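You operate a simulated robot arm through the tools that you are given. There is no shell and no other tool.

The job below is to be done with a simulated two-armed robot. You get a single attempt, and the scene is never put back.

## Task
Wipe the rust off the fat blue banded tube and oil a strip along its top.
Fine: wipe with the white cloth; oil with the blue cloth, pressed on the oily felt tray; put both back. A coat counts when it lies all over at full strength: go over it till it gets no stronger. What is to be rubbed or washed off counts as gone when no trace of it is left.

Only the result counts: the job must be done as asked and must still hold three seconds after the hand-in. Knocking over, shifting, dropping, spilling or breaking anything else fails it. Flat cloth is picked up by pressing the open fingertips on it (5 to 10 N) and closing them slowly along it; thin cloth reads only 2 to 8 mm in the jaws.

## Robot
Two 7-joint arms with fingered hands on one trunk that stands fixed in place. Base frame: the origin is at the foot of the trunk, x ahead of it, y to its left, z up. Units: cm, rad, N and s.
The left shoulder is at [5, 21.4, 86.9], the right one opposite. With the tool pointing down near the work surface each hand reaches from about 28 to 86 cm from the base axis, measured 20 degrees to its own side. Payload 3 kg a hand.
The tool frame of a hand sits at the grasp point between the pads (the TCP): z along the fingers, y along the line on which they close. The tips reach 2.6 cm beyond it. Largest opening 13.2 cm; the body of the gripper starts 7.3 cm behind the TCP. The gripper is a hand of 3 fingers: y runs from the thumb to the fingers, the wrist lies at [0, 0, -22.9] in the tool frame, and closing takes about 1.5 s.
Orientation is that of the tool frame in the base frame, as a unit quaternion [x, y, z, w]. With the fingers straight down and closing along the base's y, the tool's x points along the base's -x, its y along +y and its z along -z.

## Interface
- The arms move only by the tool step_arm. It takes "left_moves", "right_moves" or both (then of equal length, played together; a hand with none holds still); each is a list of rows, each an object of numbers (a shift or turn left out is 0, a gripper value left out holds the last): "x", "y", "z": the shift along the base's x, y, z in cm; "rx", "ry", "rz": the turn, a rotation vector about the base's x, y, z in rad; "hand": the closure in counts, from 0 (fully open) to 255 (shut). In form: [{"x": .., "y": .., "z": .., "rx": .., "ry": .., "rz": .., "hand": ..}, ...]. A call has 1 to 20 rows; each row shifts and turns the commanded pose from where the row before left it. Each row takes 0.2 s and may step no farther than 5 cm and 0.15 rad from the row before; otherwise, or with a gripper value out of range, the whole call is refused. Where a pose cannot be reached the arm comes as near as it can. A force on the tool above 40 N (or 10 N above the force at the start of the call, whichever is more), or a blocked arm, ends the call early, and 0.2 s more pass. The fingers move at their own pace (about 7.2 cm/s each) and stop on an object; they squeeze with about 21 N. The grip force told is the motor's: it shows also when the fingers shut on nothing. Time passes only in rows, and 0.2 s behind the last, so rows that do not move let the fingers close. It gives the time, the measured TCP pose, the force on the tool (base axes), the opening and the grip force at its end, in the units of the frame above (readings bear some noise), with the torque about the TCP (base axes, N m) and any sound that the robot's microphone picked up.
- Cameras (640 x 400 px; columns grow to the right, rows downward): "scene" is now at [3.27, -1.38, 149.92]; the picture's right is [-0.17, -0.99, 0.00], its down [-0.63, 0.11, -0.77] and it looks along [0.76, -0.13, -0.64] (base axes); focal length 328 px, centre (320, 200). "left" rides on the left gripper at [-6.1, 0.3, -9.2] in its tool frame; the picture's right is [-0.05, -1.00, 0.00], its down [0.83, -0.04, -0.56] and it looks along [0.55, -0.03, 0.83] (tool axes); focal length 230 px, centre (320, 200). "right" rides on the right gripper at [6.2, 0.3, -9.2] in its tool frame; the picture's right is [-0.05, 1.00, 0.00], its down [-0.83, -0.04, -0.56] and it looks along [-0.55, -0.03, 0.83] (tool axes); focal length 230 px, centre (320, 200). There is no depth. A picture from a camera that has moved, and an enlarged one, comes with that camera's place and axes in the base frame and with its lens.
- capture(camera): a new picture of that camera. No time passes.
- grasp_type(shape, hand): the hand has 3 fingers and takes this shape, open, in about a second: jaw (thumb against the fingers, like two jaws); tri (thumb and two fingers); tip (a fingertip pinch); poke (one finger out to press); point (the index stretched); flat (the hand flat); cup (the hand cupped); fist (a fist). The gripper value then closes the fingers along that shape, each until it touches; the sizes above hold for jaw. It gives what a move gives, with no picture.
- pan_tilt(pan, tilt): turns the head with the scene camera to pan (to the left, within 1.501 rad either way) and tilt (down, from -0.506 to 1.204), counted from straight ahead of the robot. It gives what a move gives.
- zoom(camera, box): a new picture of the part [left, top, right, bottom] of that camera's present view, enlarged. No time passes.
- finish_job(): hands the job in; it is judged then, once.

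Nothing tells you positions but the pictures and the camera data. Unless the task says otherwise, let go and move clear before handing in.

The tools are called after "Emit:" as name(argument=value, ...) on one line, values as JSON. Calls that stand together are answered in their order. step_arm: Moves the arms, as the interface text tells. Its arguments: {"type":"object","properties":{"left_moves":{"type":"array"},"right_moves":{"type":"array"}},"required":[]} The other tools are called the same way: grasp_type (shape, hand) gives the hand a shape; pan_tilt (pan, tilt) turns the head that bears the scene camera; capture (camera) takes a picture; zoom (camera, box) takes an enlarged picture of a part of a camera's view; finish_job () hands the job in.

At the start:

```text
time_s: 0.0
left_position: [42.22, 10.64, 125.41]
left_tool_rot: [0.073, 0.997, 0.001, 0.0]
left_ft_force: [0.9, 0.5, 0.3]
left_torque: [-0.01, 0.0, -0.01]
left_finger_gap: 13.19
left_grasp_force: 0.1
left_shape: jaw
right_position: [45.43, -27.92, 119.38]
right_tool_rot: [0.073, 0.997, 0.0, -0.001]
right_ft_force: [-0.2, -0.6, 0.7]
right_torque: [0.02, -0.02, -0.01]
right_finger_gap: 13.21
right_grasp_force: 0.0
right_shape: jaw
head pan, tilt: [-0.168, 0.695]
```

scene: 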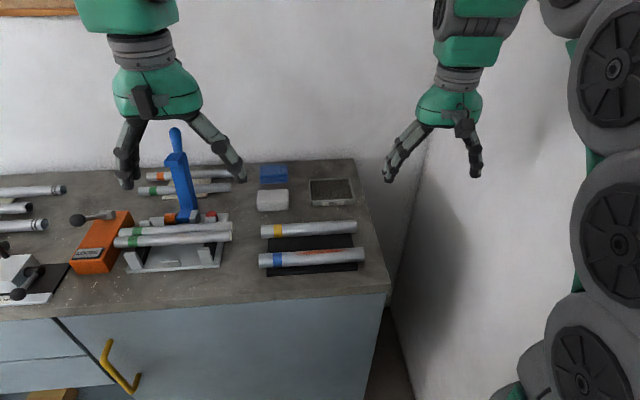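
right: 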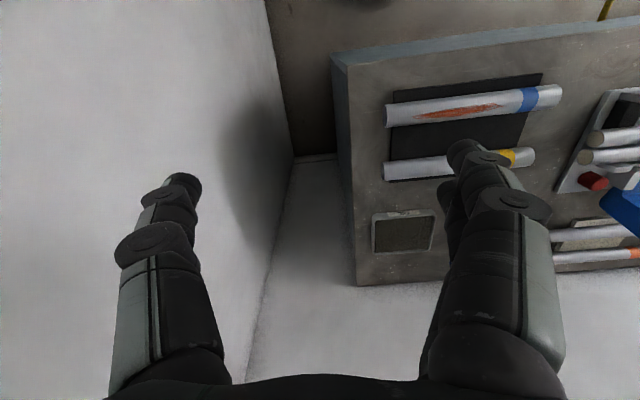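
left: 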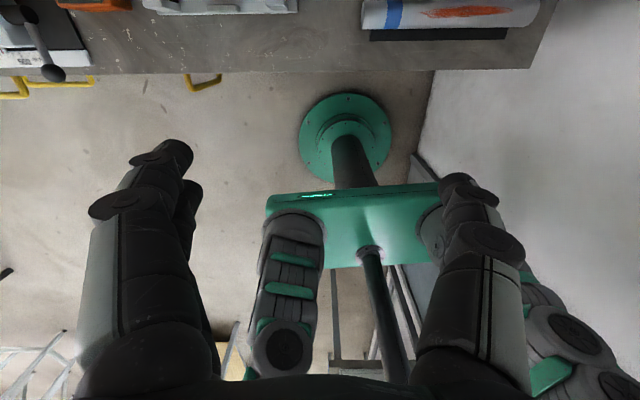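

I see a bench with tubes, a blue cloth, a white cloth and a felt tray towards its right side; the blue-banded tube with rust lies nearest on a dark mat. I look closer first.

Emit:
zoom(camera="scene", box=[230, 150, 400, 290])

Emit:
zoom(camera="scene", box=[0, 140, 260, 300])

Emit:
zoom(camera="right", box=[320, 0, 640, 300])

```text
2.86 times, centred on (315, 220) of scene
camera zoom: at [3.27, -1.38, 149.92], right [-0.17, -0.99, 0.0], down [-0.63, 0.11, -0.77], along [0.76, -0.13, -0.64], focal length 936 px, centre (334, 143)
```

zoom: 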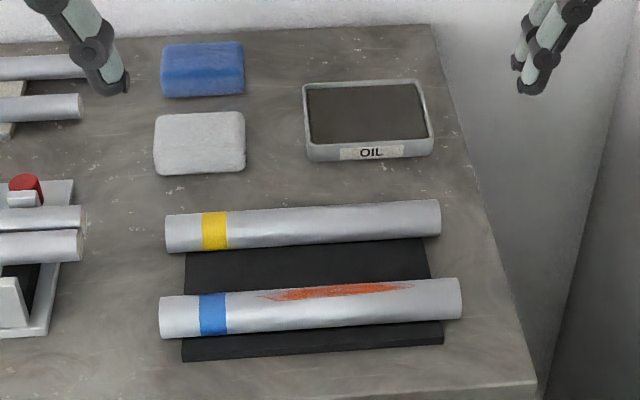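

```text
2.46 times, centred on (130, 220) of scene
camera zoom: at [3.27, -1.38, 149.92], right [-0.17, -0.99, 0.0], down [-0.63, 0.11, -0.77], along [0.76, -0.13, -0.64], focal length 806 px, centre (788, 151)
```

zoom: 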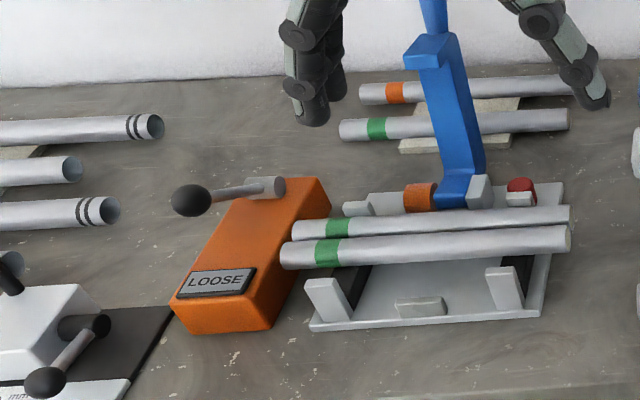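

```text
1.33 times, centred on (480, 150) of right
camera zoom: at [39.33, -26.72, 128.64], right [0.19, 0.98, 0.0], down [0.82, -0.16, 0.56], along [0.54, -0.11, -0.83], focal length 307 px, centre (107, 267)
```

zoom: 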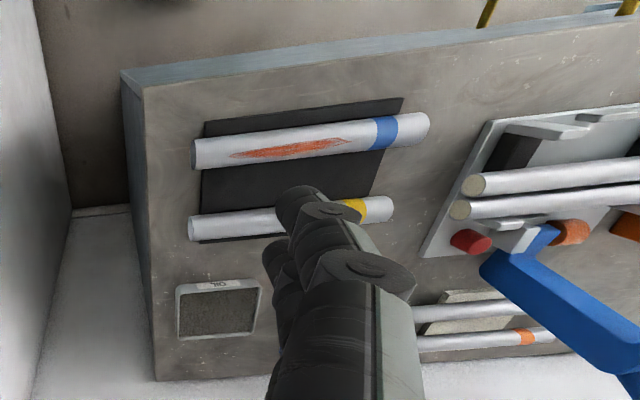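

The tubes' near one (blue band) appears to run from about (49,-19) to (51,4) with its axis at z≈94; cloth pads lie around (71,0) and (82,-1), the tray near (73,-16). I'll move the right hand above to view them from closer.

Emit:
step_arm(right_moves=[{"x": 4, "y": 3}, {"x": 4, "y": 3}, {"x": 4, "y": 3}, {"x": 4, "y": 3}, {"x": 2, "y": 3}, {"z": 0}])

Emit:
capture(camera="right")

Emit:
capture(camera="scene")

```text
time_s: 1.4
left_position: [42.25, 10.69, 125.43]
left_tool_rot: [0.072, 0.997, 0.0, 0.0]
left_ft_force: [-0.7, -0.1, -1.1]
left_torque: [0.0, 0.04, 0.0]
left_finger_gap: 13.18
left_grasp_force: 0.0
left_shape: jaw
right_position: [63.26, -12.72, 119.46]
right_tool_rot: [0.072, 0.997, 0.0, 0.0]
right_ft_force: [-0.2, 0.7, 0.0]
right_torque: [-0.05, -0.03, -0.02]
right_finger_gap: 13.18
right_grasp_force: 0.0
right_shape: jaw
head pan, tilt: [-0.168, 0.695]
```

```text
taken
camera right: at [57.12, -11.57, 128.7], right [0.19, 0.98, 0.0], down [0.82, -0.16, 0.56], along [0.55, -0.11, -0.83], focal length 230 px, centre (320, 200)
```

right: 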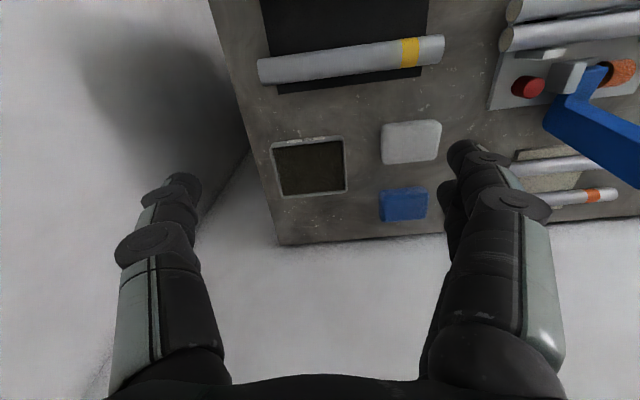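

```text
taken
```

scene: 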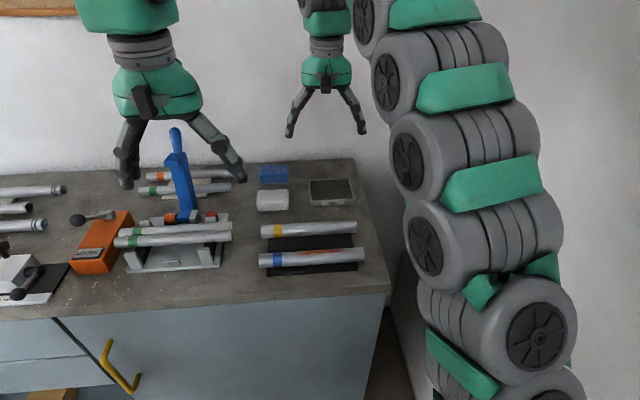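

Emit:
zoom(camera="right", box=[240, 0, 480, 250])

Emit:
zoom(camera="scene", box=[240, 155, 370, 215])

Emit:
zoom(camera="scene", box=[240, 210, 380, 285])

```text
1.60 times, centred on (360, 125) of right
camera zoom: at [57.12, -11.57, 128.7], right [0.19, 0.98, 0.0], down [0.82, -0.16, 0.56], along [0.55, -0.11, -0.83], focal length 368 px, centre (256, 320)
```

zoom: 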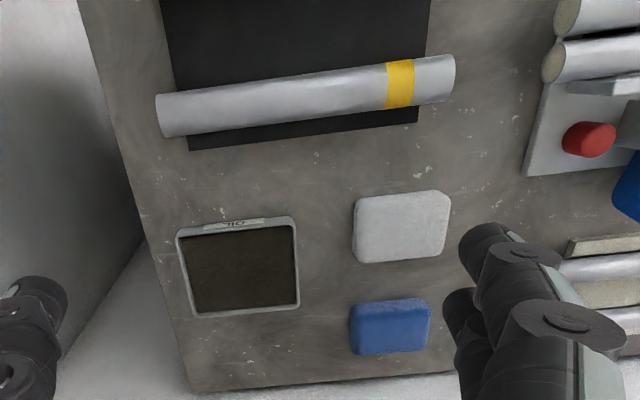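

```text
4.92 times, centred on (305, 185) of scene
camera zoom: at [3.27, -1.38, 149.92], right [-0.17, -0.99, 0.0], down [-0.63, 0.11, -0.77], along [0.76, -0.13, -0.64], focal length 1613 px, centre (394, 274)
```

zoom: 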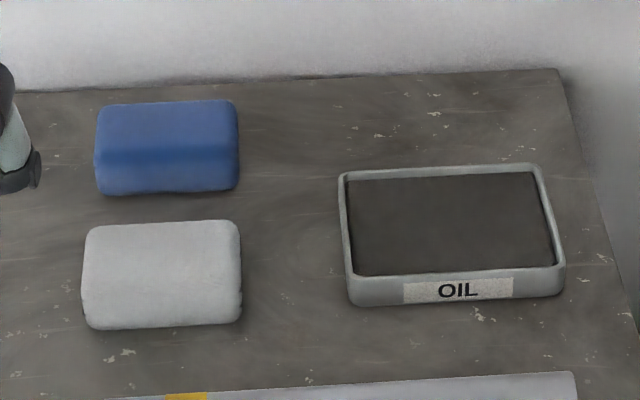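

```text
4.57 times, centred on (310, 248) of scene
camera zoom: at [3.27, -1.38, 149.92], right [-0.17, -0.99, 0.0], down [-0.63, 0.11, -0.77], along [0.76, -0.13, -0.64], focal length 1498 px, centre (366, -17)
```

zoom: 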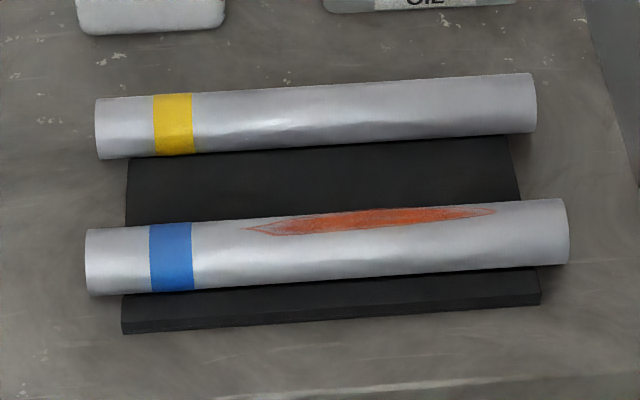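

The pads look about 8×6 cm and a couple of cm thick, the white centred near (72,0), the blue near (84,-1), with the table at z≈91.5. I'll come in over the white pad, aligned with it, and look again.

Emit:
step_arm(right_moves=[{"x": 2, "y": 3, "z": -3, "rz": 0.085}, {"x": 2, "y": 3, "z": -3}, {"x": 2, "y": 3, "z": -3}, {"x": 2, "y": 3.0, "z": -3}, {"z": -3, "x": 0.84, "y": 0.57}, {}])

Emit:
capture(camera="right")

Emit:
capture(camera="scene")

```text
time_s: 2.8
left_position: [42.32, 10.76, 125.51]
left_tool_rot: [0.072, 0.997, 0.0, 0.0]
left_ft_force: [-0.8, 0.2, 0.5]
left_torque: [-0.02, 0.03, -0.01]
left_finger_gap: 13.2
left_grasp_force: 0.1
left_shape: jaw
right_position: [72.28, 0.08, 104.28]
right_tool_rot: [0.03, 1.0, 0.001, 0.001]
right_ft_force: [0.4, 0.7, 0.1]
right_torque: [0.01, 0.03, 0.0]
right_finger_gap: 13.2
right_grasp_force: 0.0
right_shape: jaw
head pan, tilt: [-0.168, 0.695]
```

```text
taken
camera right: at [66.1, 0.59, 113.56], right [0.11, 0.99, 0.0], down [0.83, -0.09, 0.56], along [0.55, -0.06, -0.83], focal length 230 px, centre (320, 200)
```

right: 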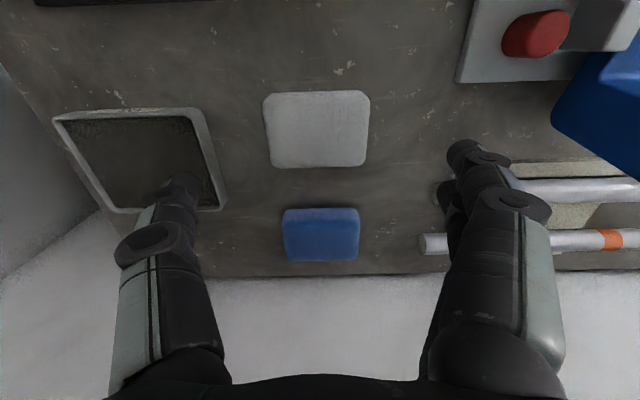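

```text
taken
```

scene: 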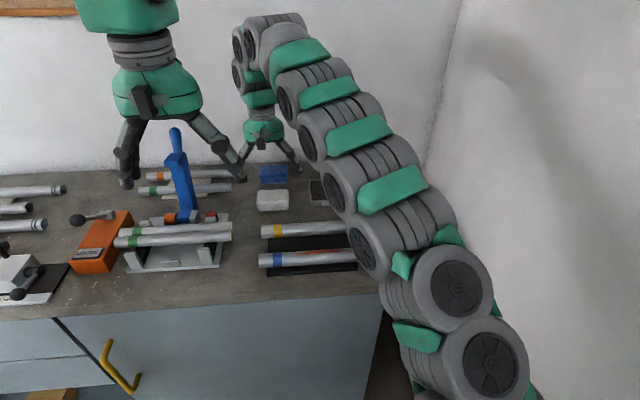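

White pad is centred near (71.9,-0.2). I go down around it with the tips staying above the bench and check.

Emit:
step_arm(right_moves=[{"x": -0.3, "y": -0.3, "z": -3}, {"z": -3}, {"z": -1.5}, {}])

Emit:
capture(camera="right")

Emit:
zoom(camera="scene", box=[220, 130, 340, 220])

```text
time_s: 3.8
left_position: [42.33, 10.73, 125.51]
left_tool_rot: [0.072, 0.997, 0.0, 0.0]
left_ft_force: [-0.8, 0.8, -1.1]
left_torque: [-0.02, 0.0, 0.01]
left_finger_gap: 13.16
left_grasp_force: 0.0
left_shape: jaw
right_position: [71.91, -0.68, 96.99]
right_tool_rot: [0.03, 1.0, 0.001, 0.0]
right_ft_force: [0.1, 0.1, -0.1]
right_torque: [0.05, 0.01, 0.02]
right_finger_gap: 13.18
right_grasp_force: 0.1
right_shape: jaw
head pan, tilt: [-0.168, 0.695]
```

```text
taken
camera right: at [65.76, 0.02, 106.1], right [0.11, 0.99, 0.0], down [0.83, -0.09, 0.56], along [0.55, -0.06, -0.83], focal length 230 px, centre (320, 200)
```

right: 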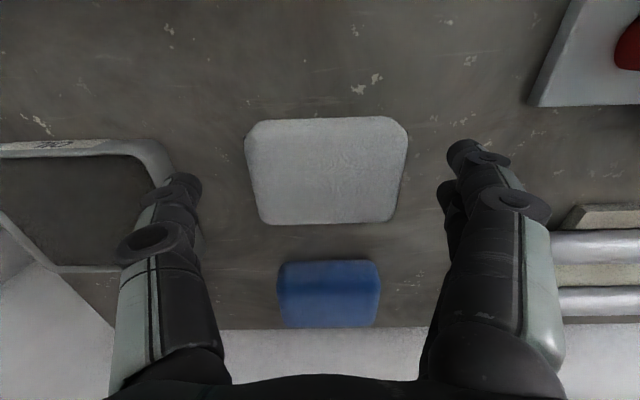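

```text
4.44 times, centred on (280, 175) of scene
camera zoom: at [3.27, -1.38, 149.92], right [-0.17, -0.99, 0.0], down [-0.63, 0.11, -0.77], along [0.76, -0.13, -0.64], focal length 1456 px, centre (498, 311)
```

zoom: 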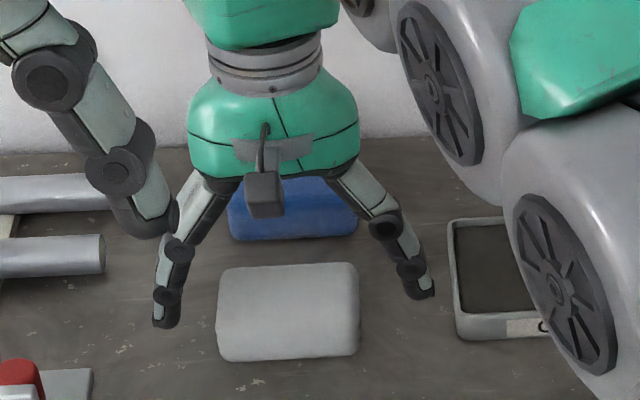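

White pad top is at about z=94.5 and 8.2 cm wide. I go down 1.5 cm more so that the pad's underside stays below the tips, then close gradually.

Emit:
step_arm(right_moves=[{"y": 0.4, "z": -0.8}, {"z": -0.7}, {}, {"hand": 60}, {"hand": 80}, {"hand": 100}, {"hand": 120}, {"hand": 120}, {"hand": 120}])

Emit:
capture(camera="right")

Emit:
zoom(camera="scene", box=[220, 130, 340, 220])

```text
time_s: 5.8
left_position: [42.24, 10.74, 125.37]
left_tool_rot: [0.073, 0.997, 0.0, 0.0]
left_ft_force: [-0.4, -0.2, -0.4]
left_torque: [0.01, 0.01, -0.02]
left_finger_gap: 13.24
left_grasp_force: 0.1
left_shape: jaw
right_position: [71.9, -0.13, 95.35]
right_tool_rot: [0.03, 1.0, 0.0, 0.0]
right_ft_force: [0.1, 1.4, -0.6]
right_torque: [0.01, 0.0, 0.0]
right_finger_gap: 8.0
right_grasp_force: 21.1
right_shape: jaw
head pan, tilt: [-0.168, 0.695]
```

```text
taken
camera right: at [65.72, 0.43, 104.61], right [0.11, 0.99, 0.0], down [0.83, -0.09, 0.56], along [0.55, -0.06, -0.83], focal length 230 px, centre (320, 200)
```

right: 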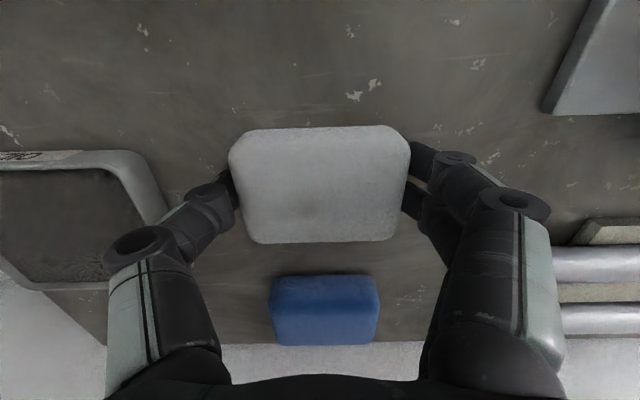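

```text
4.44 times, centred on (280, 175) of scene
camera zoom: at [3.28, -1.38, 149.92], right [-0.17, -0.99, 0.0], down [-0.63, 0.11, -0.77], along [0.76, -0.13, -0.64], focal length 1456 px, centre (498, 311)
```

zoom: 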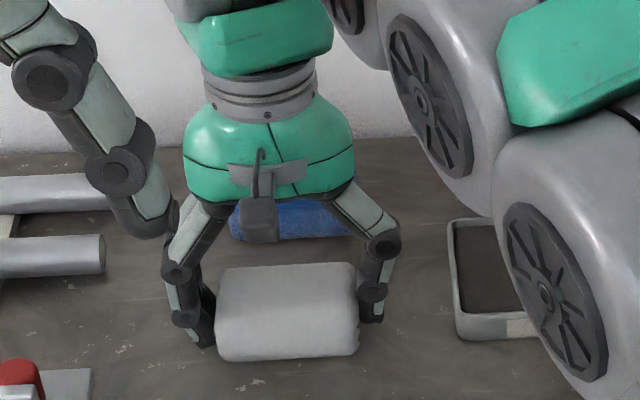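

The pad is gripped at 8.0 cm with 21 N. I lift it and look at how it hangs.

Emit:
step_arm(right_moves=[{"z": 1.5}, {"z": 3}, {"z": 4}, {"z": 4}, {}])

Emit:
capture(camera="right")

Emit:
zoom(camera="scene", box=[220, 90, 340, 210])

Emit:
capture(camera="left")

```text
time_s: 7.0
left_position: [42.33, 10.71, 125.44]
left_tool_rot: [0.072, 0.997, 0.0, 0.0]
left_ft_force: [0.6, -0.7, 0.0]
left_torque: [0.01, 0.0, 0.01]
left_finger_gap: 13.2
left_grasp_force: 0.0
left_shape: jaw
right_position: [72.04, -0.25, 108.01]
right_tool_rot: [0.03, 1.0, 0.0, 0.0]
right_ft_force: [-0.4, 0.3, -0.3]
right_torque: [0.0, 0.01, -0.01]
right_finger_gap: 8.03
right_grasp_force: 20.7
right_shape: jaw
head pan, tilt: [-0.168, 0.695]
```

```text
taken
camera right: at [65.84, 0.36, 117.3], right [0.11, 0.99, 0.0], down [0.83, -0.09, 0.56], along [0.55, -0.06, -0.83], focal length 230 px, centre (320, 200)
```

right: 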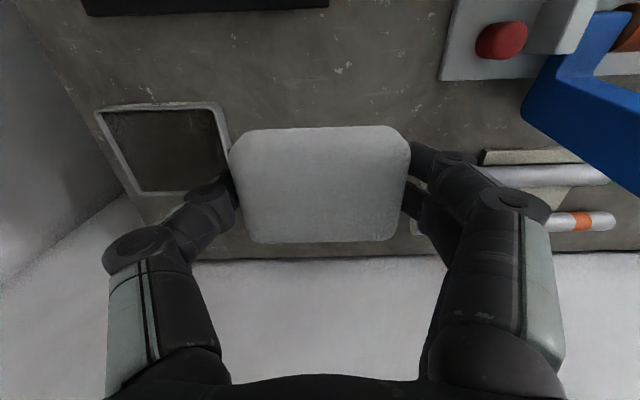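

```text
3.33 times, centred on (280, 150) of scene
camera zoom: at [3.27, -1.38, 149.92], right [-0.17, -0.99, 0.0], down [-0.63, 0.11, -0.77], along [0.76, -0.13, -0.64], focal length 1092 px, centre (453, 367)
```

zoom: 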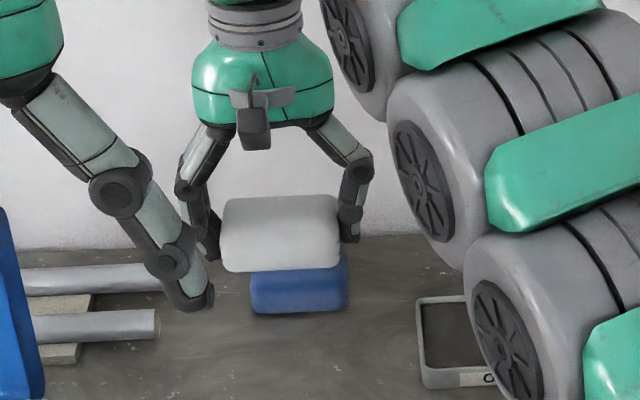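

```text
taken
camera left: at [48.4, 10.19, 134.82], right [-0.09, -1.0, 0.0], down [-0.83, 0.08, 0.56], along [-0.55, 0.05, -0.83], focal length 230 px, centre (320, 200)
```

left: 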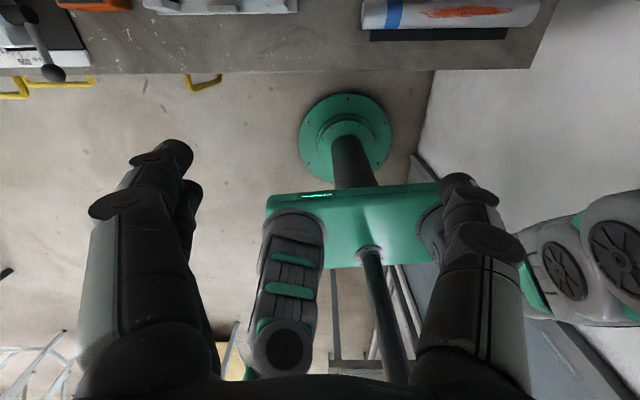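

The pad holds well. I move the left arm aside and carry the white pad above the tube, whose top is near z=95.9 with rust from y≈-3.5 to -15.5.

Emit:
step_arm(right_moves=[{"x": -4, "y": -1.5}, {"x": -4, "y": -1.5}, {"x": -4, "y": -1.5}, {"x": -4, "y": -1.5, "rz": -0.02}, {"x": -4, "y": -1.5}, {"x": -2.2, "y": -1.7}, {}], left_moves=[{"y": 3}, {"y": 3}, {"y": 3}, {"y": 3}, {"y": 3}, {}, {}])

Emit:
capture(camera="right")

Emit:
capture(camera="scene")

Emit:
capture(camera="left")

```text
time_s: 8.6
left_position: [42.24, 25.88, 125.35]
left_tool_rot: [0.072, 0.997, 0.0, 0.0]
left_ft_force: [-0.5, -0.6, 0.6]
left_torque: [-0.01, 0.01, 0.01]
left_finger_gap: 13.18
left_grasp_force: 0.0
left_shape: jaw
right_position: [49.78, -9.67, 107.9]
right_tool_rot: [0.04, 0.999, 0.0, -0.001]
right_ft_force: [-0.4, -0.6, -0.6]
right_torque: [0.06, -0.03, 0.02]
right_finger_gap: 8.01
right_grasp_force: 20.8
right_shape: jaw
head pan, tilt: [-0.168, 0.695]
```

```text
taken
camera right: at [43.63, -8.85, 117.16], right [0.13, 0.99, 0.0], down [0.83, -0.11, 0.55], along [0.55, -0.07, -0.83], focal length 230 px, centre (320, 200)
```

right: 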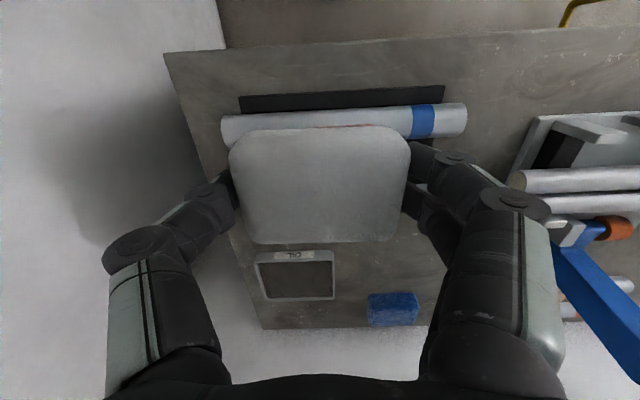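

```text
taken
```

scene: 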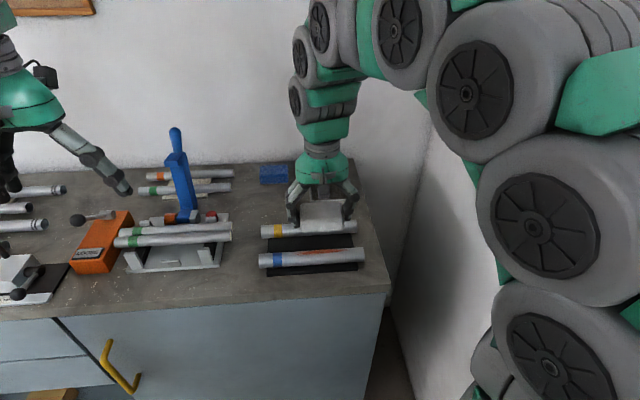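

```text
taken
camera left: at [48.25, 25.34, 134.7], right [-0.09, -1.0, 0.0], down [-0.83, 0.08, 0.56], along [-0.55, 0.05, -0.83], focal length 230 px, centre (320, 200)
```

left: 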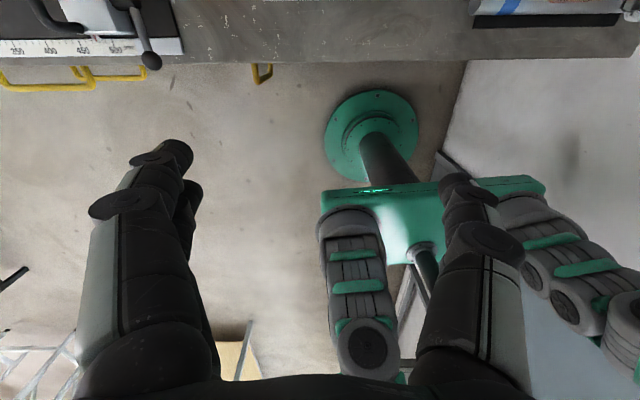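

The tube axis passes x≈49.95 at y=-9.6. I lower the white pad onto the tube gently, watching the force.

Emit:
step_arm(right_moves=[{"x": 0.2, "z": -3}, {"z": -3}, {"z": -1}, {"z": -0.5}, {"z": -0.2}, {}])

Emit:
zoom(camera="scene", box=[240, 170, 390, 290])

```text
time_s: 10.0
left_position: [42.06, 25.79, 125.19]
left_tool_rot: [0.073, 0.997, 0.0, 0.0]
left_ft_force: [0.2, 0.3, 0.0]
left_torque: [-0.02, 0.03, -0.01]
left_finger_gap: 13.19
left_grasp_force: 0.0
left_shape: jaw
right_position: [50.03, -9.3, 100.12]
right_tool_rot: [0.04, 0.999, 0.0, 0.0]
right_ft_force: [0.3, 0.2, 0.0]
right_torque: [-0.03, 0.02, 0.03]
right_finger_gap: 8.0
right_grasp_force: 21.3
right_shape: jaw
head pan, tilt: [-0.168, 0.695]
```

```text
3.33 times, centred on (315, 230) of scene
camera zoom: at [3.27, -1.38, 149.92], right [-0.17, -0.99, 0.0], down [-0.63, 0.11, -0.77], along [0.76, -0.13, -0.64], focal length 1092 px, centre (337, 100)
```

zoom: 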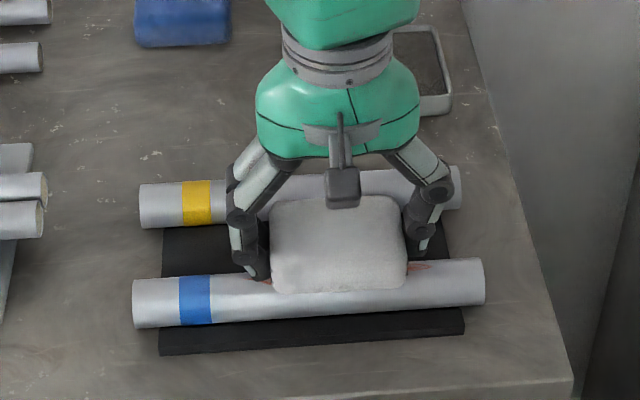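

Emit:
step_arm(right_moves=[{"z": -0.2}, {"z": -0.2}, {}])

```text
time_s: 10.8
left_position: [42.15, 25.77, 125.29]
left_tool_rot: [0.073, 0.997, 0.0, 0.0]
left_ft_force: [-0.4, 1.1, 0.3]
left_torque: [-0.02, -0.01, 0.03]
left_finger_gap: 13.16
left_grasp_force: 0.2
left_shape: jaw
right_position: [50.15, -9.35, 99.82]
right_tool_rot: [0.041, 0.999, 0.0, 0.0]
right_ft_force: [1.0, 0.6, 0.2]
right_torque: [-0.02, -0.01, 0.03]
right_finger_gap: 7.98
right_grasp_force: 21.2
right_shape: jaw
head pan, tilt: [-0.168, 0.695]
```

Emit:
step_arm(right_moves=[{"z": -0.2}, {"z": -0.2}, {}])

Emit:
step_arm(right_moves=[{"z": -0.2}, {}])

```text
time_s: 11.6
left_position: [42.19, 25.7, 125.35]
left_tool_rot: [0.073, 0.997, 0.001, -0.001]
left_ft_force: [-0.2, 0.2, -0.1]
left_torque: [-0.03, 0.04, 0.0]
left_finger_gap: 13.2
left_grasp_force: 0.0
left_shape: jaw
right_position: [49.94, -9.29, 99.3]
right_tool_rot: [0.039, 0.999, 0.0, 0.0]
right_ft_force: [-0.4, -0.3, 0.3]
right_torque: [0.0, -0.02, -0.01]
right_finger_gap: 8.01
right_grasp_force: 21.1
right_shape: jaw
head pan, tilt: [-0.168, 0.695]
```

```text
time_s: 12.2
left_position: [42.09, 25.73, 125.23]
left_tool_rot: [0.073, 0.997, 0.0, 0.0]
left_ft_force: [-0.1, 0.3, 0.3]
left_torque: [0.04, -0.01, -0.06]
left_finger_gap: 13.18
left_grasp_force: 0.0
left_shape: jaw
right_position: [50.03, -9.32, 99.12]
right_tool_rot: [0.039, 0.999, 0.0, 0.0]
right_ft_force: [0.1, -0.1, -0.6]
right_torque: [0.01, 0.01, 0.03]
right_finger_gap: 8.02
right_grasp_force: 20.9
right_shape: jaw
head pan, tilt: [-0.168, 0.695]
```

Emit:
step_arm(right_moves=[{"z": -0.2}, {}])

Emit:
step_arm(right_moves=[{"z": -0.2}, {}])

Emit:
zoom(camera="scene", box=[240, 190, 390, 290])

```text
time_s: 12.8
left_position: [42.19, 25.82, 125.16]
left_tool_rot: [0.073, 0.997, 0.0, 0.0]
left_ft_force: [-0.9, -0.1, 0.1]
left_torque: [0.0, 0.0, 0.0]
left_finger_gap: 13.19
left_grasp_force: 0.0
left_shape: jaw
right_position: [49.98, -9.35, 98.8]
right_tool_rot: [0.04, 0.999, 0.0, 0.001]
right_ft_force: [-0.8, -0.1, -0.2]
right_torque: [0.04, 0.0, 0.01]
right_finger_gap: 8.0
right_grasp_force: 21.7
right_shape: jaw
head pan, tilt: [-0.168, 0.695]
```

```text
time_s: 13.4
left_position: [42.16, 25.83, 125.32]
left_tool_rot: [0.073, 0.997, 0.0, 0.001]
left_ft_force: [-0.7, -0.2, 0.6]
left_torque: [-0.01, 0.02, -0.01]
left_finger_gap: 13.19
left_grasp_force: 0.0
left_shape: jaw
right_position: [50.02, -9.44, 98.68]
right_tool_rot: [0.039, 0.999, 0.0, 0.0]
right_ft_force: [-0.8, -0.1, 5.4]
right_torque: [0.02, 0.01, 0.0]
right_finger_gap: 7.98
right_grasp_force: 20.9
right_shape: jaw
head pan, tilt: [-0.168, 0.695]
```

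```text
4.00 times, centred on (315, 240) of scene
camera zoom: at [3.27, -1.38, 149.92], right [-0.17, -0.99, 0.0], down [-0.63, 0.11, -0.77], along [0.76, -0.13, -0.64], focal length 1310 px, centre (340, 40)
```

zoom: 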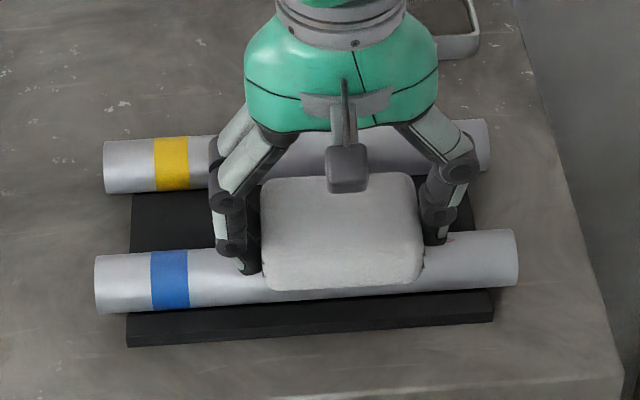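

Emit:
zoom(camera="scene", box=[285, 220, 355, 270])

Emit:
capture(camera="right")

```text
8.00 times, centred on (320, 245) of scene
camera zoom: at [3.27, -1.38, 149.92], right [-0.17, -0.99, 0.0], down [-0.63, 0.11, -0.77], along [0.76, -0.13, -0.64], focal length 2621 px, centre (320, -160)
```

zoom: 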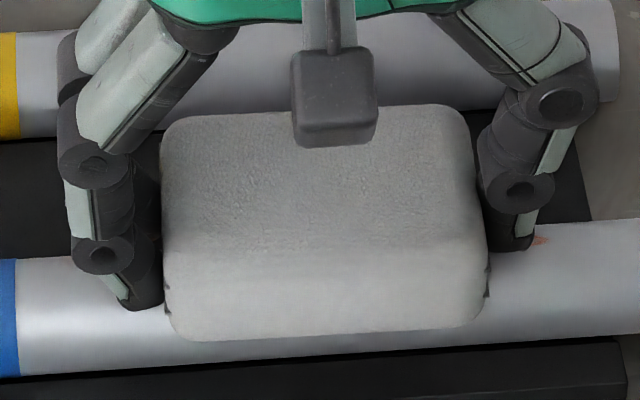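

```text
taken
camera right: at [43.81, -8.59, 107.97], right [0.13, 0.99, 0.0], down [0.82, -0.11, 0.56], along [0.55, -0.07, -0.83], focal length 230 px, centre (320, 200)
```

right: 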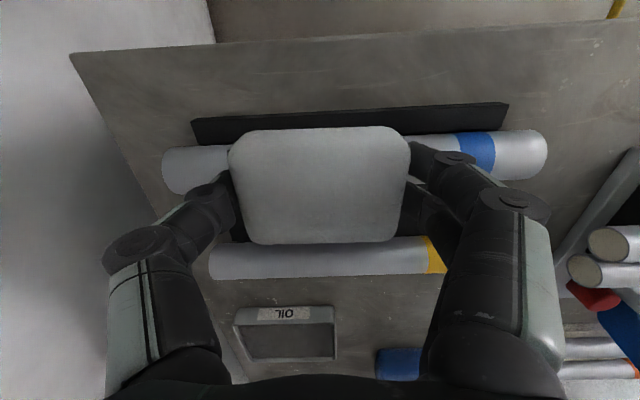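

The pad's underside seems only a few mm below the fingertips, so the tips nearly touch the tube. I'll set the pad back at its place and regrip it higher.

Emit:
step_arm(right_moves=[{"z": 3}, {"z": 3}, {"z": 3.1}, {"x": 2.0, "y": 1.7}, {"x": 4, "y": 1.5}, {"x": 4, "y": 1.5, "rz": 0.02}, {"x": 4, "y": 1.5}, {"x": 4, "y": 1.5}, {"x": 4, "y": 1.5}, {"z": -4}, {"z": -4}, {"z": -2.5}, {"z": -1.0}, {"z": -0.5}, {}])

```text
time_s: 16.6
left_position: [42.12, 25.77, 125.3]
left_tool_rot: [0.073, 0.997, 0.001, 0.0]
left_ft_force: [-0.1, -1.1, 0.0]
left_torque: [0.02, -0.06, -0.01]
left_finger_gap: 13.16
left_grasp_force: 0.0
left_shape: jaw
right_position: [72.09, -0.15, 95.81]
right_tool_rot: [0.03, 1.0, 0.0, 0.0]
right_ft_force: [-0.4, 0.3, -0.6]
right_torque: [-0.01, 0.04, 0.01]
right_finger_gap: 7.98
right_grasp_force: 21.5
right_shape: jaw
head pan, tilt: [-0.168, 0.695]
```

Emit:
step_arm(right_moves=[{}, {}])

Emit:
zoom(camera="scene", box=[235, 150, 325, 220])

```text
time_s: 17.2
left_position: [42.18, 25.81, 125.35]
left_tool_rot: [0.073, 0.997, 0.0, 0.0]
left_ft_force: [0.4, 0.1, 0.3]
left_torque: [-0.03, 0.03, -0.01]
left_finger_gap: 13.19
left_grasp_force: 0.0
left_shape: jaw
right_position: [72.04, -0.13, 95.81]
right_tool_rot: [0.03, 1.0, 0.0, 0.0]
right_ft_force: [-0.5, -0.1, -0.6]
right_torque: [0.05, 0.01, 0.01]
right_finger_gap: 7.99
right_grasp_force: 21.6
right_shape: jaw
head pan, tilt: [-0.168, 0.695]
```

```text
5.71 times, centred on (280, 185) of scene
camera zoom: at [3.27, -1.38, 149.92], right [-0.17, -0.99, 0.0], down [-0.63, 0.11, -0.77], along [0.76, -0.13, -0.64], focal length 1872 px, centre (549, 286)
```

zoom: 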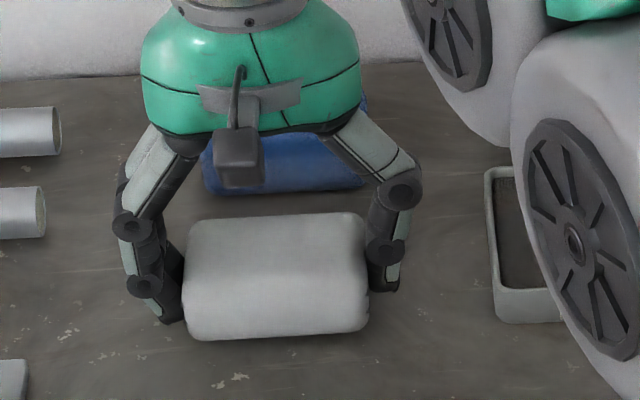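

Emit:
step_arm(right_moves=[{"z": -0.2}, {"z": -0.2}, {}])

Emit:
step_arm(right_moves=[{"z": -0.15}, {}])

```text
time_s: 18.0
left_position: [42.07, 25.8, 125.3]
left_tool_rot: [0.072, 0.997, 0.0, 0.0]
left_ft_force: [-0.7, -0.1, -0.4]
left_torque: [-0.02, 0.0, 0.01]
left_finger_gap: 13.21
left_grasp_force: 0.0
left_shape: jaw
right_position: [72.1, -0.18, 95.39]
right_tool_rot: [0.03, 1.0, 0.0, 0.0]
right_ft_force: [-0.9, 0.1, 0.1]
right_torque: [0.0, 0.01, 0.01]
right_finger_gap: 7.97
right_grasp_force: 20.9
right_shape: jaw
head pan, tilt: [-0.168, 0.695]
```

```text
time_s: 18.6
left_position: [42.2, 25.91, 125.33]
left_tool_rot: [0.073, 0.997, 0.0, 0.0]
left_ft_force: [-0.8, -0.4, -0.1]
left_torque: [-0.02, -0.03, 0.01]
left_finger_gap: 13.2
left_grasp_force: 0.1
left_shape: jaw
right_position: [72.01, -0.12, 95.23]
right_tool_rot: [0.03, 1.0, 0.0, 0.0]
right_ft_force: [-0.1, -0.7, 3.3]
right_torque: [0.05, 0.03, 0.0]
right_finger_gap: 7.99
right_grasp_force: 21.4
right_shape: jaw
head pan, tilt: [-0.168, 0.695]
```

Pad touches the bench again. Open, rise 0.8 cm, and regrip.

Emit:
step_arm(right_moves=[{"hand": 70}, {"hand": 50}, {"hand": 50}, {"z": 0.5}, {"z": 0.4}, {}, {"hand": 80}, {"hand": 100}, {"hand": 120}, {"hand": 120}, {"hand": 120}])

Emit:
step_arm(right_moves=[{"z": 0.7}, {"z": 2}, {"z": 3}, {"z": 3.5}, {"z": 3}, {}])

Emit:
capture(camera="right")

Emit:
zoom(camera="scene", box=[220, 90, 340, 210])

```text
time_s: 21.0
left_position: [42.18, 25.81, 125.4]
left_tool_rot: [0.073, 0.997, 0.001, 0.0]
left_ft_force: [-0.5, -0.9, -0.1]
left_torque: [0.01, 0.0, 0.02]
left_finger_gap: 13.19
left_grasp_force: 0.1
left_shape: jaw
right_position: [71.82, -0.2, 96.15]
right_tool_rot: [0.03, 1.0, 0.0, 0.0]
right_ft_force: [-0.5, -0.4, -0.4]
right_torque: [-0.01, 0.01, -0.02]
right_finger_gap: 8.04
right_grasp_force: 20.8
right_shape: jaw
head pan, tilt: [-0.168, 0.695]
```

```text
time_s: 22.4
left_position: [41.99, 25.87, 125.22]
left_tool_rot: [0.072, 0.997, 0.0, 0.0]
left_ft_force: [-0.1, 0.7, 0.2]
left_torque: [-0.04, 0.0, -0.01]
left_finger_gap: 13.18
left_grasp_force: 0.0
left_shape: jaw
right_position: [72.17, -0.13, 108.34]
right_tool_rot: [0.031, 1.0, 0.0, 0.0]
right_ft_force: [0.0, 0.6, -0.1]
right_torque: [0.03, 0.04, 0.03]
right_finger_gap: 8.01
right_grasp_force: 21.2
right_shape: jaw
head pan, tilt: [-0.168, 0.695]
```

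```text
taken
camera right: at [65.89, 0.43, 117.6], right [0.11, 0.99, 0.0], down [0.83, -0.09, 0.56], along [0.55, -0.06, -0.83], focal length 230 px, centre (320, 200)
```

right: 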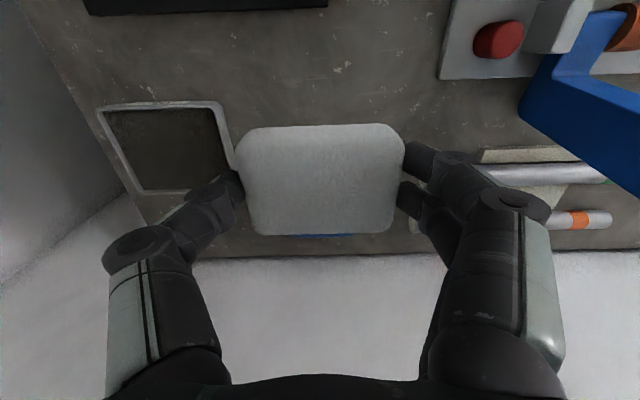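

```text
3.33 times, centred on (280, 150) of scene
camera zoom: at [3.28, -1.38, 149.92], right [-0.17, -0.99, 0.0], down [-0.63, 0.11, -0.77], along [0.76, -0.13, -0.64], focal length 1092 px, centre (453, 367)
```

zoom: 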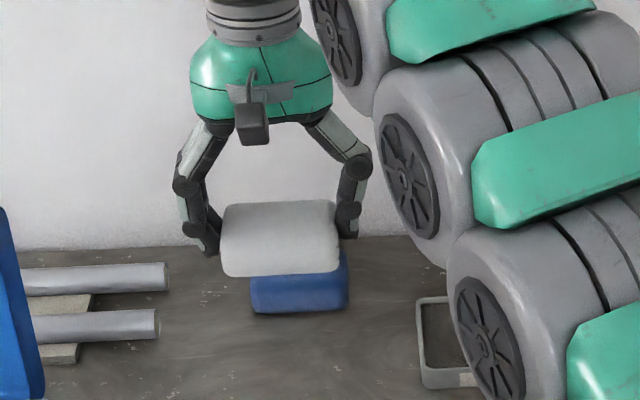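

Regripped with the pad hanging well below the tips. Back over the tube and down until light contact.

Emit:
step_arm(right_moves=[{"x": -4, "y": -1.5}, {"x": -4, "y": -1.5}, {"x": -4, "y": -1.5}, {"x": -4, "y": -1.5, "rz": -0.02}, {"x": -4, "y": -1.5}, {"x": -2.0, "y": -1.7}, {"z": -4}, {"z": -3}, {"z": -1}, {"z": -0.3}, {}])

Emit:
step_arm(right_moves=[{"z": -0.2}, {}])

Emit:
step_arm(right_moves=[{"z": -0.2}, {}])

Emit:
step_arm(right_moves=[{"z": -0.2}, {}])

```text
time_s: 24.8
left_position: [42.16, 25.77, 125.26]
left_tool_rot: [0.072, 0.997, -0.001, 0.0]
left_ft_force: [-0.2, -0.8, -0.2]
left_torque: [-0.01, 0.02, 0.0]
left_finger_gap: 13.23
left_grasp_force: 0.1
left_shape: jaw
right_position: [49.94, -9.5, 100.05]
right_tool_rot: [0.039, 0.999, 0.0, 0.001]
right_ft_force: [0.6, -0.6, 0.8]
right_torque: [0.0, 0.03, 0.0]
right_finger_gap: 8.0
right_grasp_force: 20.7
right_shape: jaw
head pan, tilt: [-0.168, 0.695]
```

```text
time_s: 25.4
left_position: [42.15, 25.8, 125.35]
left_tool_rot: [0.072, 0.997, 0.0, 0.0]
left_ft_force: [0.0, 0.3, 0.1]
left_torque: [-0.03, -0.03, 0.01]
left_finger_gap: 13.16
left_grasp_force: 0.1
left_shape: jaw
right_position: [49.93, -9.62, 99.85]
right_tool_rot: [0.04, 0.999, 0.0, 0.0]
right_ft_force: [-0.5, -0.1, -1.0]
right_torque: [0.0, -0.02, 0.0]
right_finger_gap: 7.99
right_grasp_force: 20.4
right_shape: jaw
head pan, tilt: [-0.168, 0.695]
```

```text
time_s: 26.0
left_position: [42.21, 25.84, 125.32]
left_tool_rot: [0.072, 0.997, 0.0, 0.0]
left_ft_force: [0.3, 0.1, -0.3]
left_torque: [0.04, -0.03, 0.0]
left_finger_gap: 13.19
left_grasp_force: 0.1
left_shape: jaw
right_position: [50.03, -9.54, 99.6]
right_tool_rot: [0.039, 0.999, 0.0, 0.0]
right_ft_force: [-0.8, 0.9, 0.1]
right_torque: [0.04, 0.0, 0.01]
right_finger_gap: 8.01
right_grasp_force: 21.1
right_shape: jaw
head pan, tilt: [-0.168, 0.695]
```

```text
time_s: 26.6
left_position: [42.17, 25.79, 125.32]
left_tool_rot: [0.072, 0.997, 0.0, -0.001]
left_ft_force: [0.2, -0.3, -0.5]
left_torque: [0.02, 0.0, 0.01]
left_finger_gap: 13.18
left_grasp_force: 0.0
left_shape: jaw
right_position: [50.07, -9.39, 99.57]
right_tool_rot: [0.039, 0.999, -0.001, 0.0]
right_ft_force: [-0.5, -0.6, 9.1]
right_torque: [-0.02, 0.01, 0.0]
right_finger_gap: 7.96
right_grasp_force: 21.1
right_shape: jaw
head pan, tilt: [-0.168, 0.695]
```

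Contact at the expected height with 9 N. A short trial stroke along the tube, then check that the tube stays put.

Emit:
step_arm(right_moves=[{"z": 0.03, "y": 0.7, "x": 0.057}, {"y": 0.7, "x": 0.057}, {"y": -0.7, "x": -0.057}, {"y": -0.7, "x": -0.057}, {}])

Emit:
zoom(camera="scene", box=[240, 190, 390, 290])

```text
time_s: 27.8
left_position: [42.12, 25.91, 125.31]
left_tool_rot: [0.072, 0.997, 0.001, 0.0]
left_ft_force: [-0.6, -0.3, 0.4]
left_torque: [-0.01, 0.01, 0.02]
left_finger_gap: 13.2
left_grasp_force: 0.1
left_shape: jaw
right_position: [50.06, -9.23, 99.58]
right_tool_rot: [0.039, 0.999, 0.0, 0.001]
right_ft_force: [0.0, 0.7, 1.5]
right_torque: [0.01, 0.01, 0.03]
right_finger_gap: 7.93
right_grasp_force: 21.3
right_shape: jaw
head pan, tilt: [-0.168, 0.695]
```

```text
4.00 times, centred on (315, 240) of scene
camera zoom: at [3.27, -1.37, 149.92], right [-0.17, -0.99, 0.0], down [-0.63, 0.11, -0.77], along [0.76, -0.13, -0.64], focal length 1310 px, centre (340, 40)
```

zoom: 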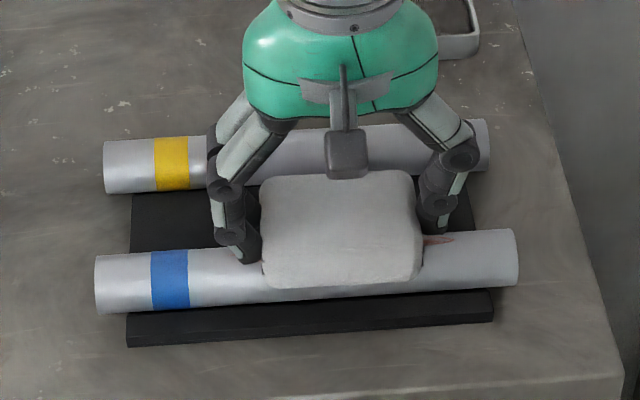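

The tube stayed and rust seems to fade on the left. Longer strokes with a little more press.

Emit:
step_arm(right_moves=[{"z": -0.08, "y": -1, "x": -0.082}, {"y": -1, "x": -0.082}, {"y": -1, "x": -0.082}, {"y": 1, "x": 0.082}, {"y": 1, "x": 0.082}, {"y": 1, "x": 0.082}, {"y": 1, "x": 0.082}, {"y": 1, "x": 0.082}, {"y": 1, "x": 0.082}, {"y": -1, "x": -0.082}, {"y": -1, "x": -0.082}, {"y": -1, "x": -0.082}, {}])

Emit:
zoom(camera="scene", box=[240, 190, 390, 290])

```text
time_s: 30.6
left_position: [42.16, 25.79, 125.33]
left_tool_rot: [0.073, 0.997, 0.0, 0.0]
left_ft_force: [0.1, -0.1, -0.7]
left_torque: [0.02, 0.03, 0.04]
left_finger_gap: 13.2
left_grasp_force: 0.2
left_shape: jaw
right_position: [49.94, -9.39, 99.45]
right_tool_rot: [0.039, 0.999, 0.0, 0.0]
right_ft_force: [0.3, 1.6, 7.8]
right_torque: [0.13, 0.02, 0.02]
right_finger_gap: 7.98
right_grasp_force: 20.9
right_shape: jaw
head pan, tilt: [-0.168, 0.695]
```

```text
4.00 times, centred on (315, 240) of scene
camera zoom: at [3.27, -1.37, 149.92], right [-0.17, -0.99, 0.0], down [-0.63, 0.11, -0.77], along [0.76, -0.13, -0.64], focal length 1310 px, centre (340, 40)
```

zoom: 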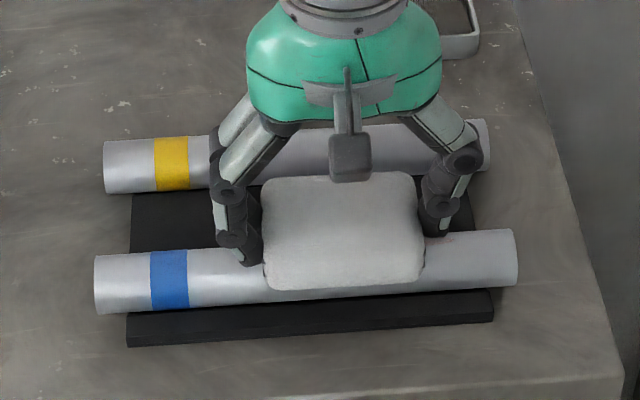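

Rust is coming off and the tube stays. More strokes, then I lift to inspect.

Emit:
step_arm(right_moves=[{"y": -1, "x": -0.082}, {"y": -1, "x": -0.082}, {"y": -1, "x": -0.082}, {"y": -1, "x": -0.082}, {"y": 1, "x": 0.082}, {"y": 1, "x": 0.082}, {"y": 1, "x": 0.082}, {"y": 1, "x": 0.082}, {"y": 1, "x": 0.082}, {"y": 1, "x": 0.082}, {"y": 1, "x": 0.082}, {"y": 1, "x": 0.082}, {"y": -1, "x": -0.082}, {"y": -1, "x": -0.082}, {"y": -1, "x": -0.082}, {"y": -1, "x": -0.082}])

Emit:
step_arm(right_moves=[{"z": 3}, {"z": 4, "x": 1}, {"z": 4, "x": 4}, {"x": 4}, {}])

Emit:
zoom(camera="scene", box=[250, 220, 380, 290])

Emit:
capture(camera="right")

```text
time_s: 34.0
left_position: [42.2, 25.81, 125.3]
left_tool_rot: [0.072, 0.997, 0.0, 0.0]
left_ft_force: [0.3, 0.2, -0.5]
left_torque: [0.02, 0.01, 0.01]
left_finger_gap: 13.22
left_grasp_force: 0.1
left_shape: jaw
right_position: [50.04, -9.39, 99.49]
right_tool_rot: [0.038, 0.999, 0.0, -0.001]
right_ft_force: [-0.3, 0.8, 5.9]
right_torque: [0.08, -0.01, 0.0]
right_finger_gap: 7.96
right_grasp_force: 20.8
right_shape: jaw
head pan, tilt: [-0.168, 0.695]
```

```text
refused: row 3 steps farther than a row can; nothing moved
```

```text
4.92 times, centred on (315, 255) of scene
camera zoom: at [3.27, -1.37, 149.92], right [-0.17, -0.99, 0.0], down [-0.63, 0.11, -0.77], along [0.76, -0.13, -0.64], focal length 1613 px, centre (345, -71)
```

zoom: 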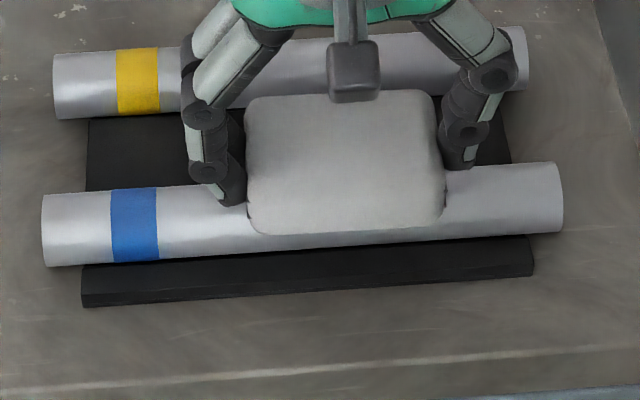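

```text
taken
camera right: at [43.83, -8.6, 108.73], right [0.13, 0.99, 0.0], down [0.82, -0.11, 0.55], along [0.55, -0.07, -0.83], focal length 230 px, centre (320, 200)
```

right: 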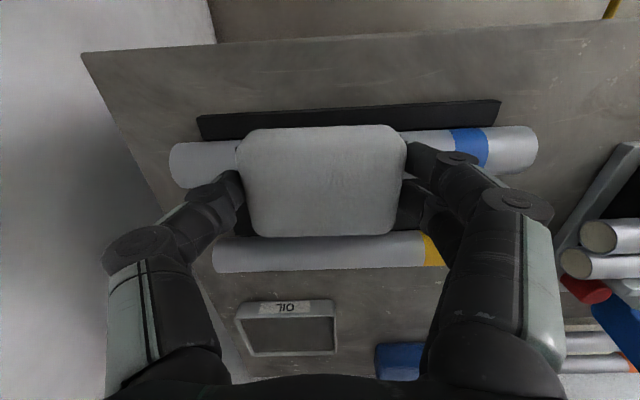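

Emit:
step_arm(right_moves=[{"z": 3}, {"z": 4}, {"z": 3, "x": 3}, {"z": 3, "x": 3}, {}])

Emit:
zoom(camera="scene", box=[250, 220, 380, 290])

Emit:
zoom(camera="right", box=[160, 0, 480, 140])

```text
time_s: 35.2
left_position: [42.16, 25.77, 125.31]
left_tool_rot: [0.072, 0.997, 0.0, 0.0]
left_ft_force: [-0.4, -0.2, -0.4]
left_torque: [-0.01, -0.02, 0.02]
left_finger_gap: 13.18
left_grasp_force: 0.1
left_shape: jaw
right_position: [56.08, -9.47, 112.74]
right_tool_rot: [0.039, 0.999, 0.0, 0.0]
right_ft_force: [0.0, -0.4, -1.3]
right_torque: [-0.01, -0.02, -0.01]
right_finger_gap: 7.93
right_grasp_force: 20.4
right_shape: jaw
head pan, tilt: [-0.168, 0.695]
```

```text
4.92 times, centred on (315, 255) of scene
camera zoom: at [3.28, -1.38, 149.92], right [-0.17, -0.99, 0.0], down [-0.63, 0.11, -0.77], along [0.76, -0.13, -0.64], focal length 1613 px, centre (345, -71)
```

zoom: 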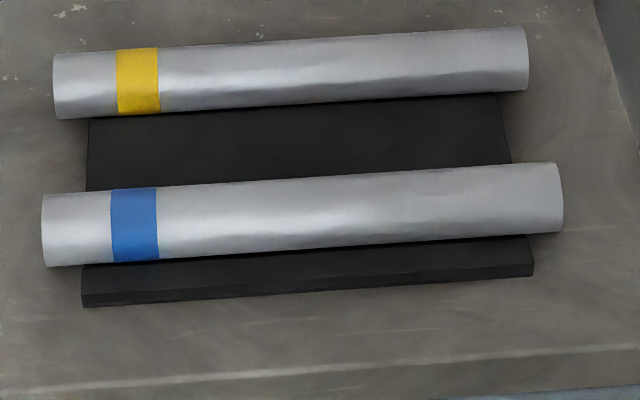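

```text
2.00 times, centred on (320, 70) of right
camera zoom: at [49.82, -8.68, 121.93], right [0.13, 0.99, 0.0], down [0.82, -0.11, 0.56], along [0.55, -0.07, -0.83], focal length 460 px, centre (320, 460)
```

zoom: 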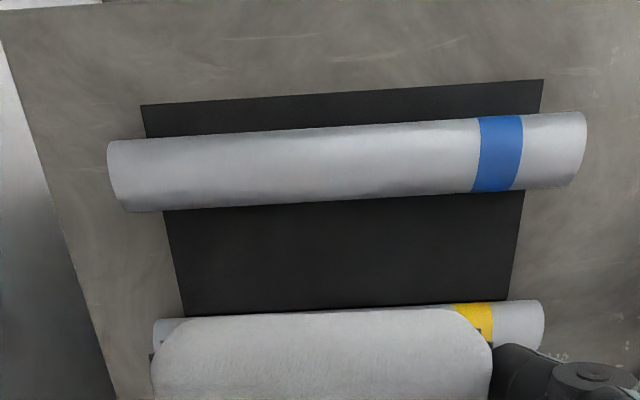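

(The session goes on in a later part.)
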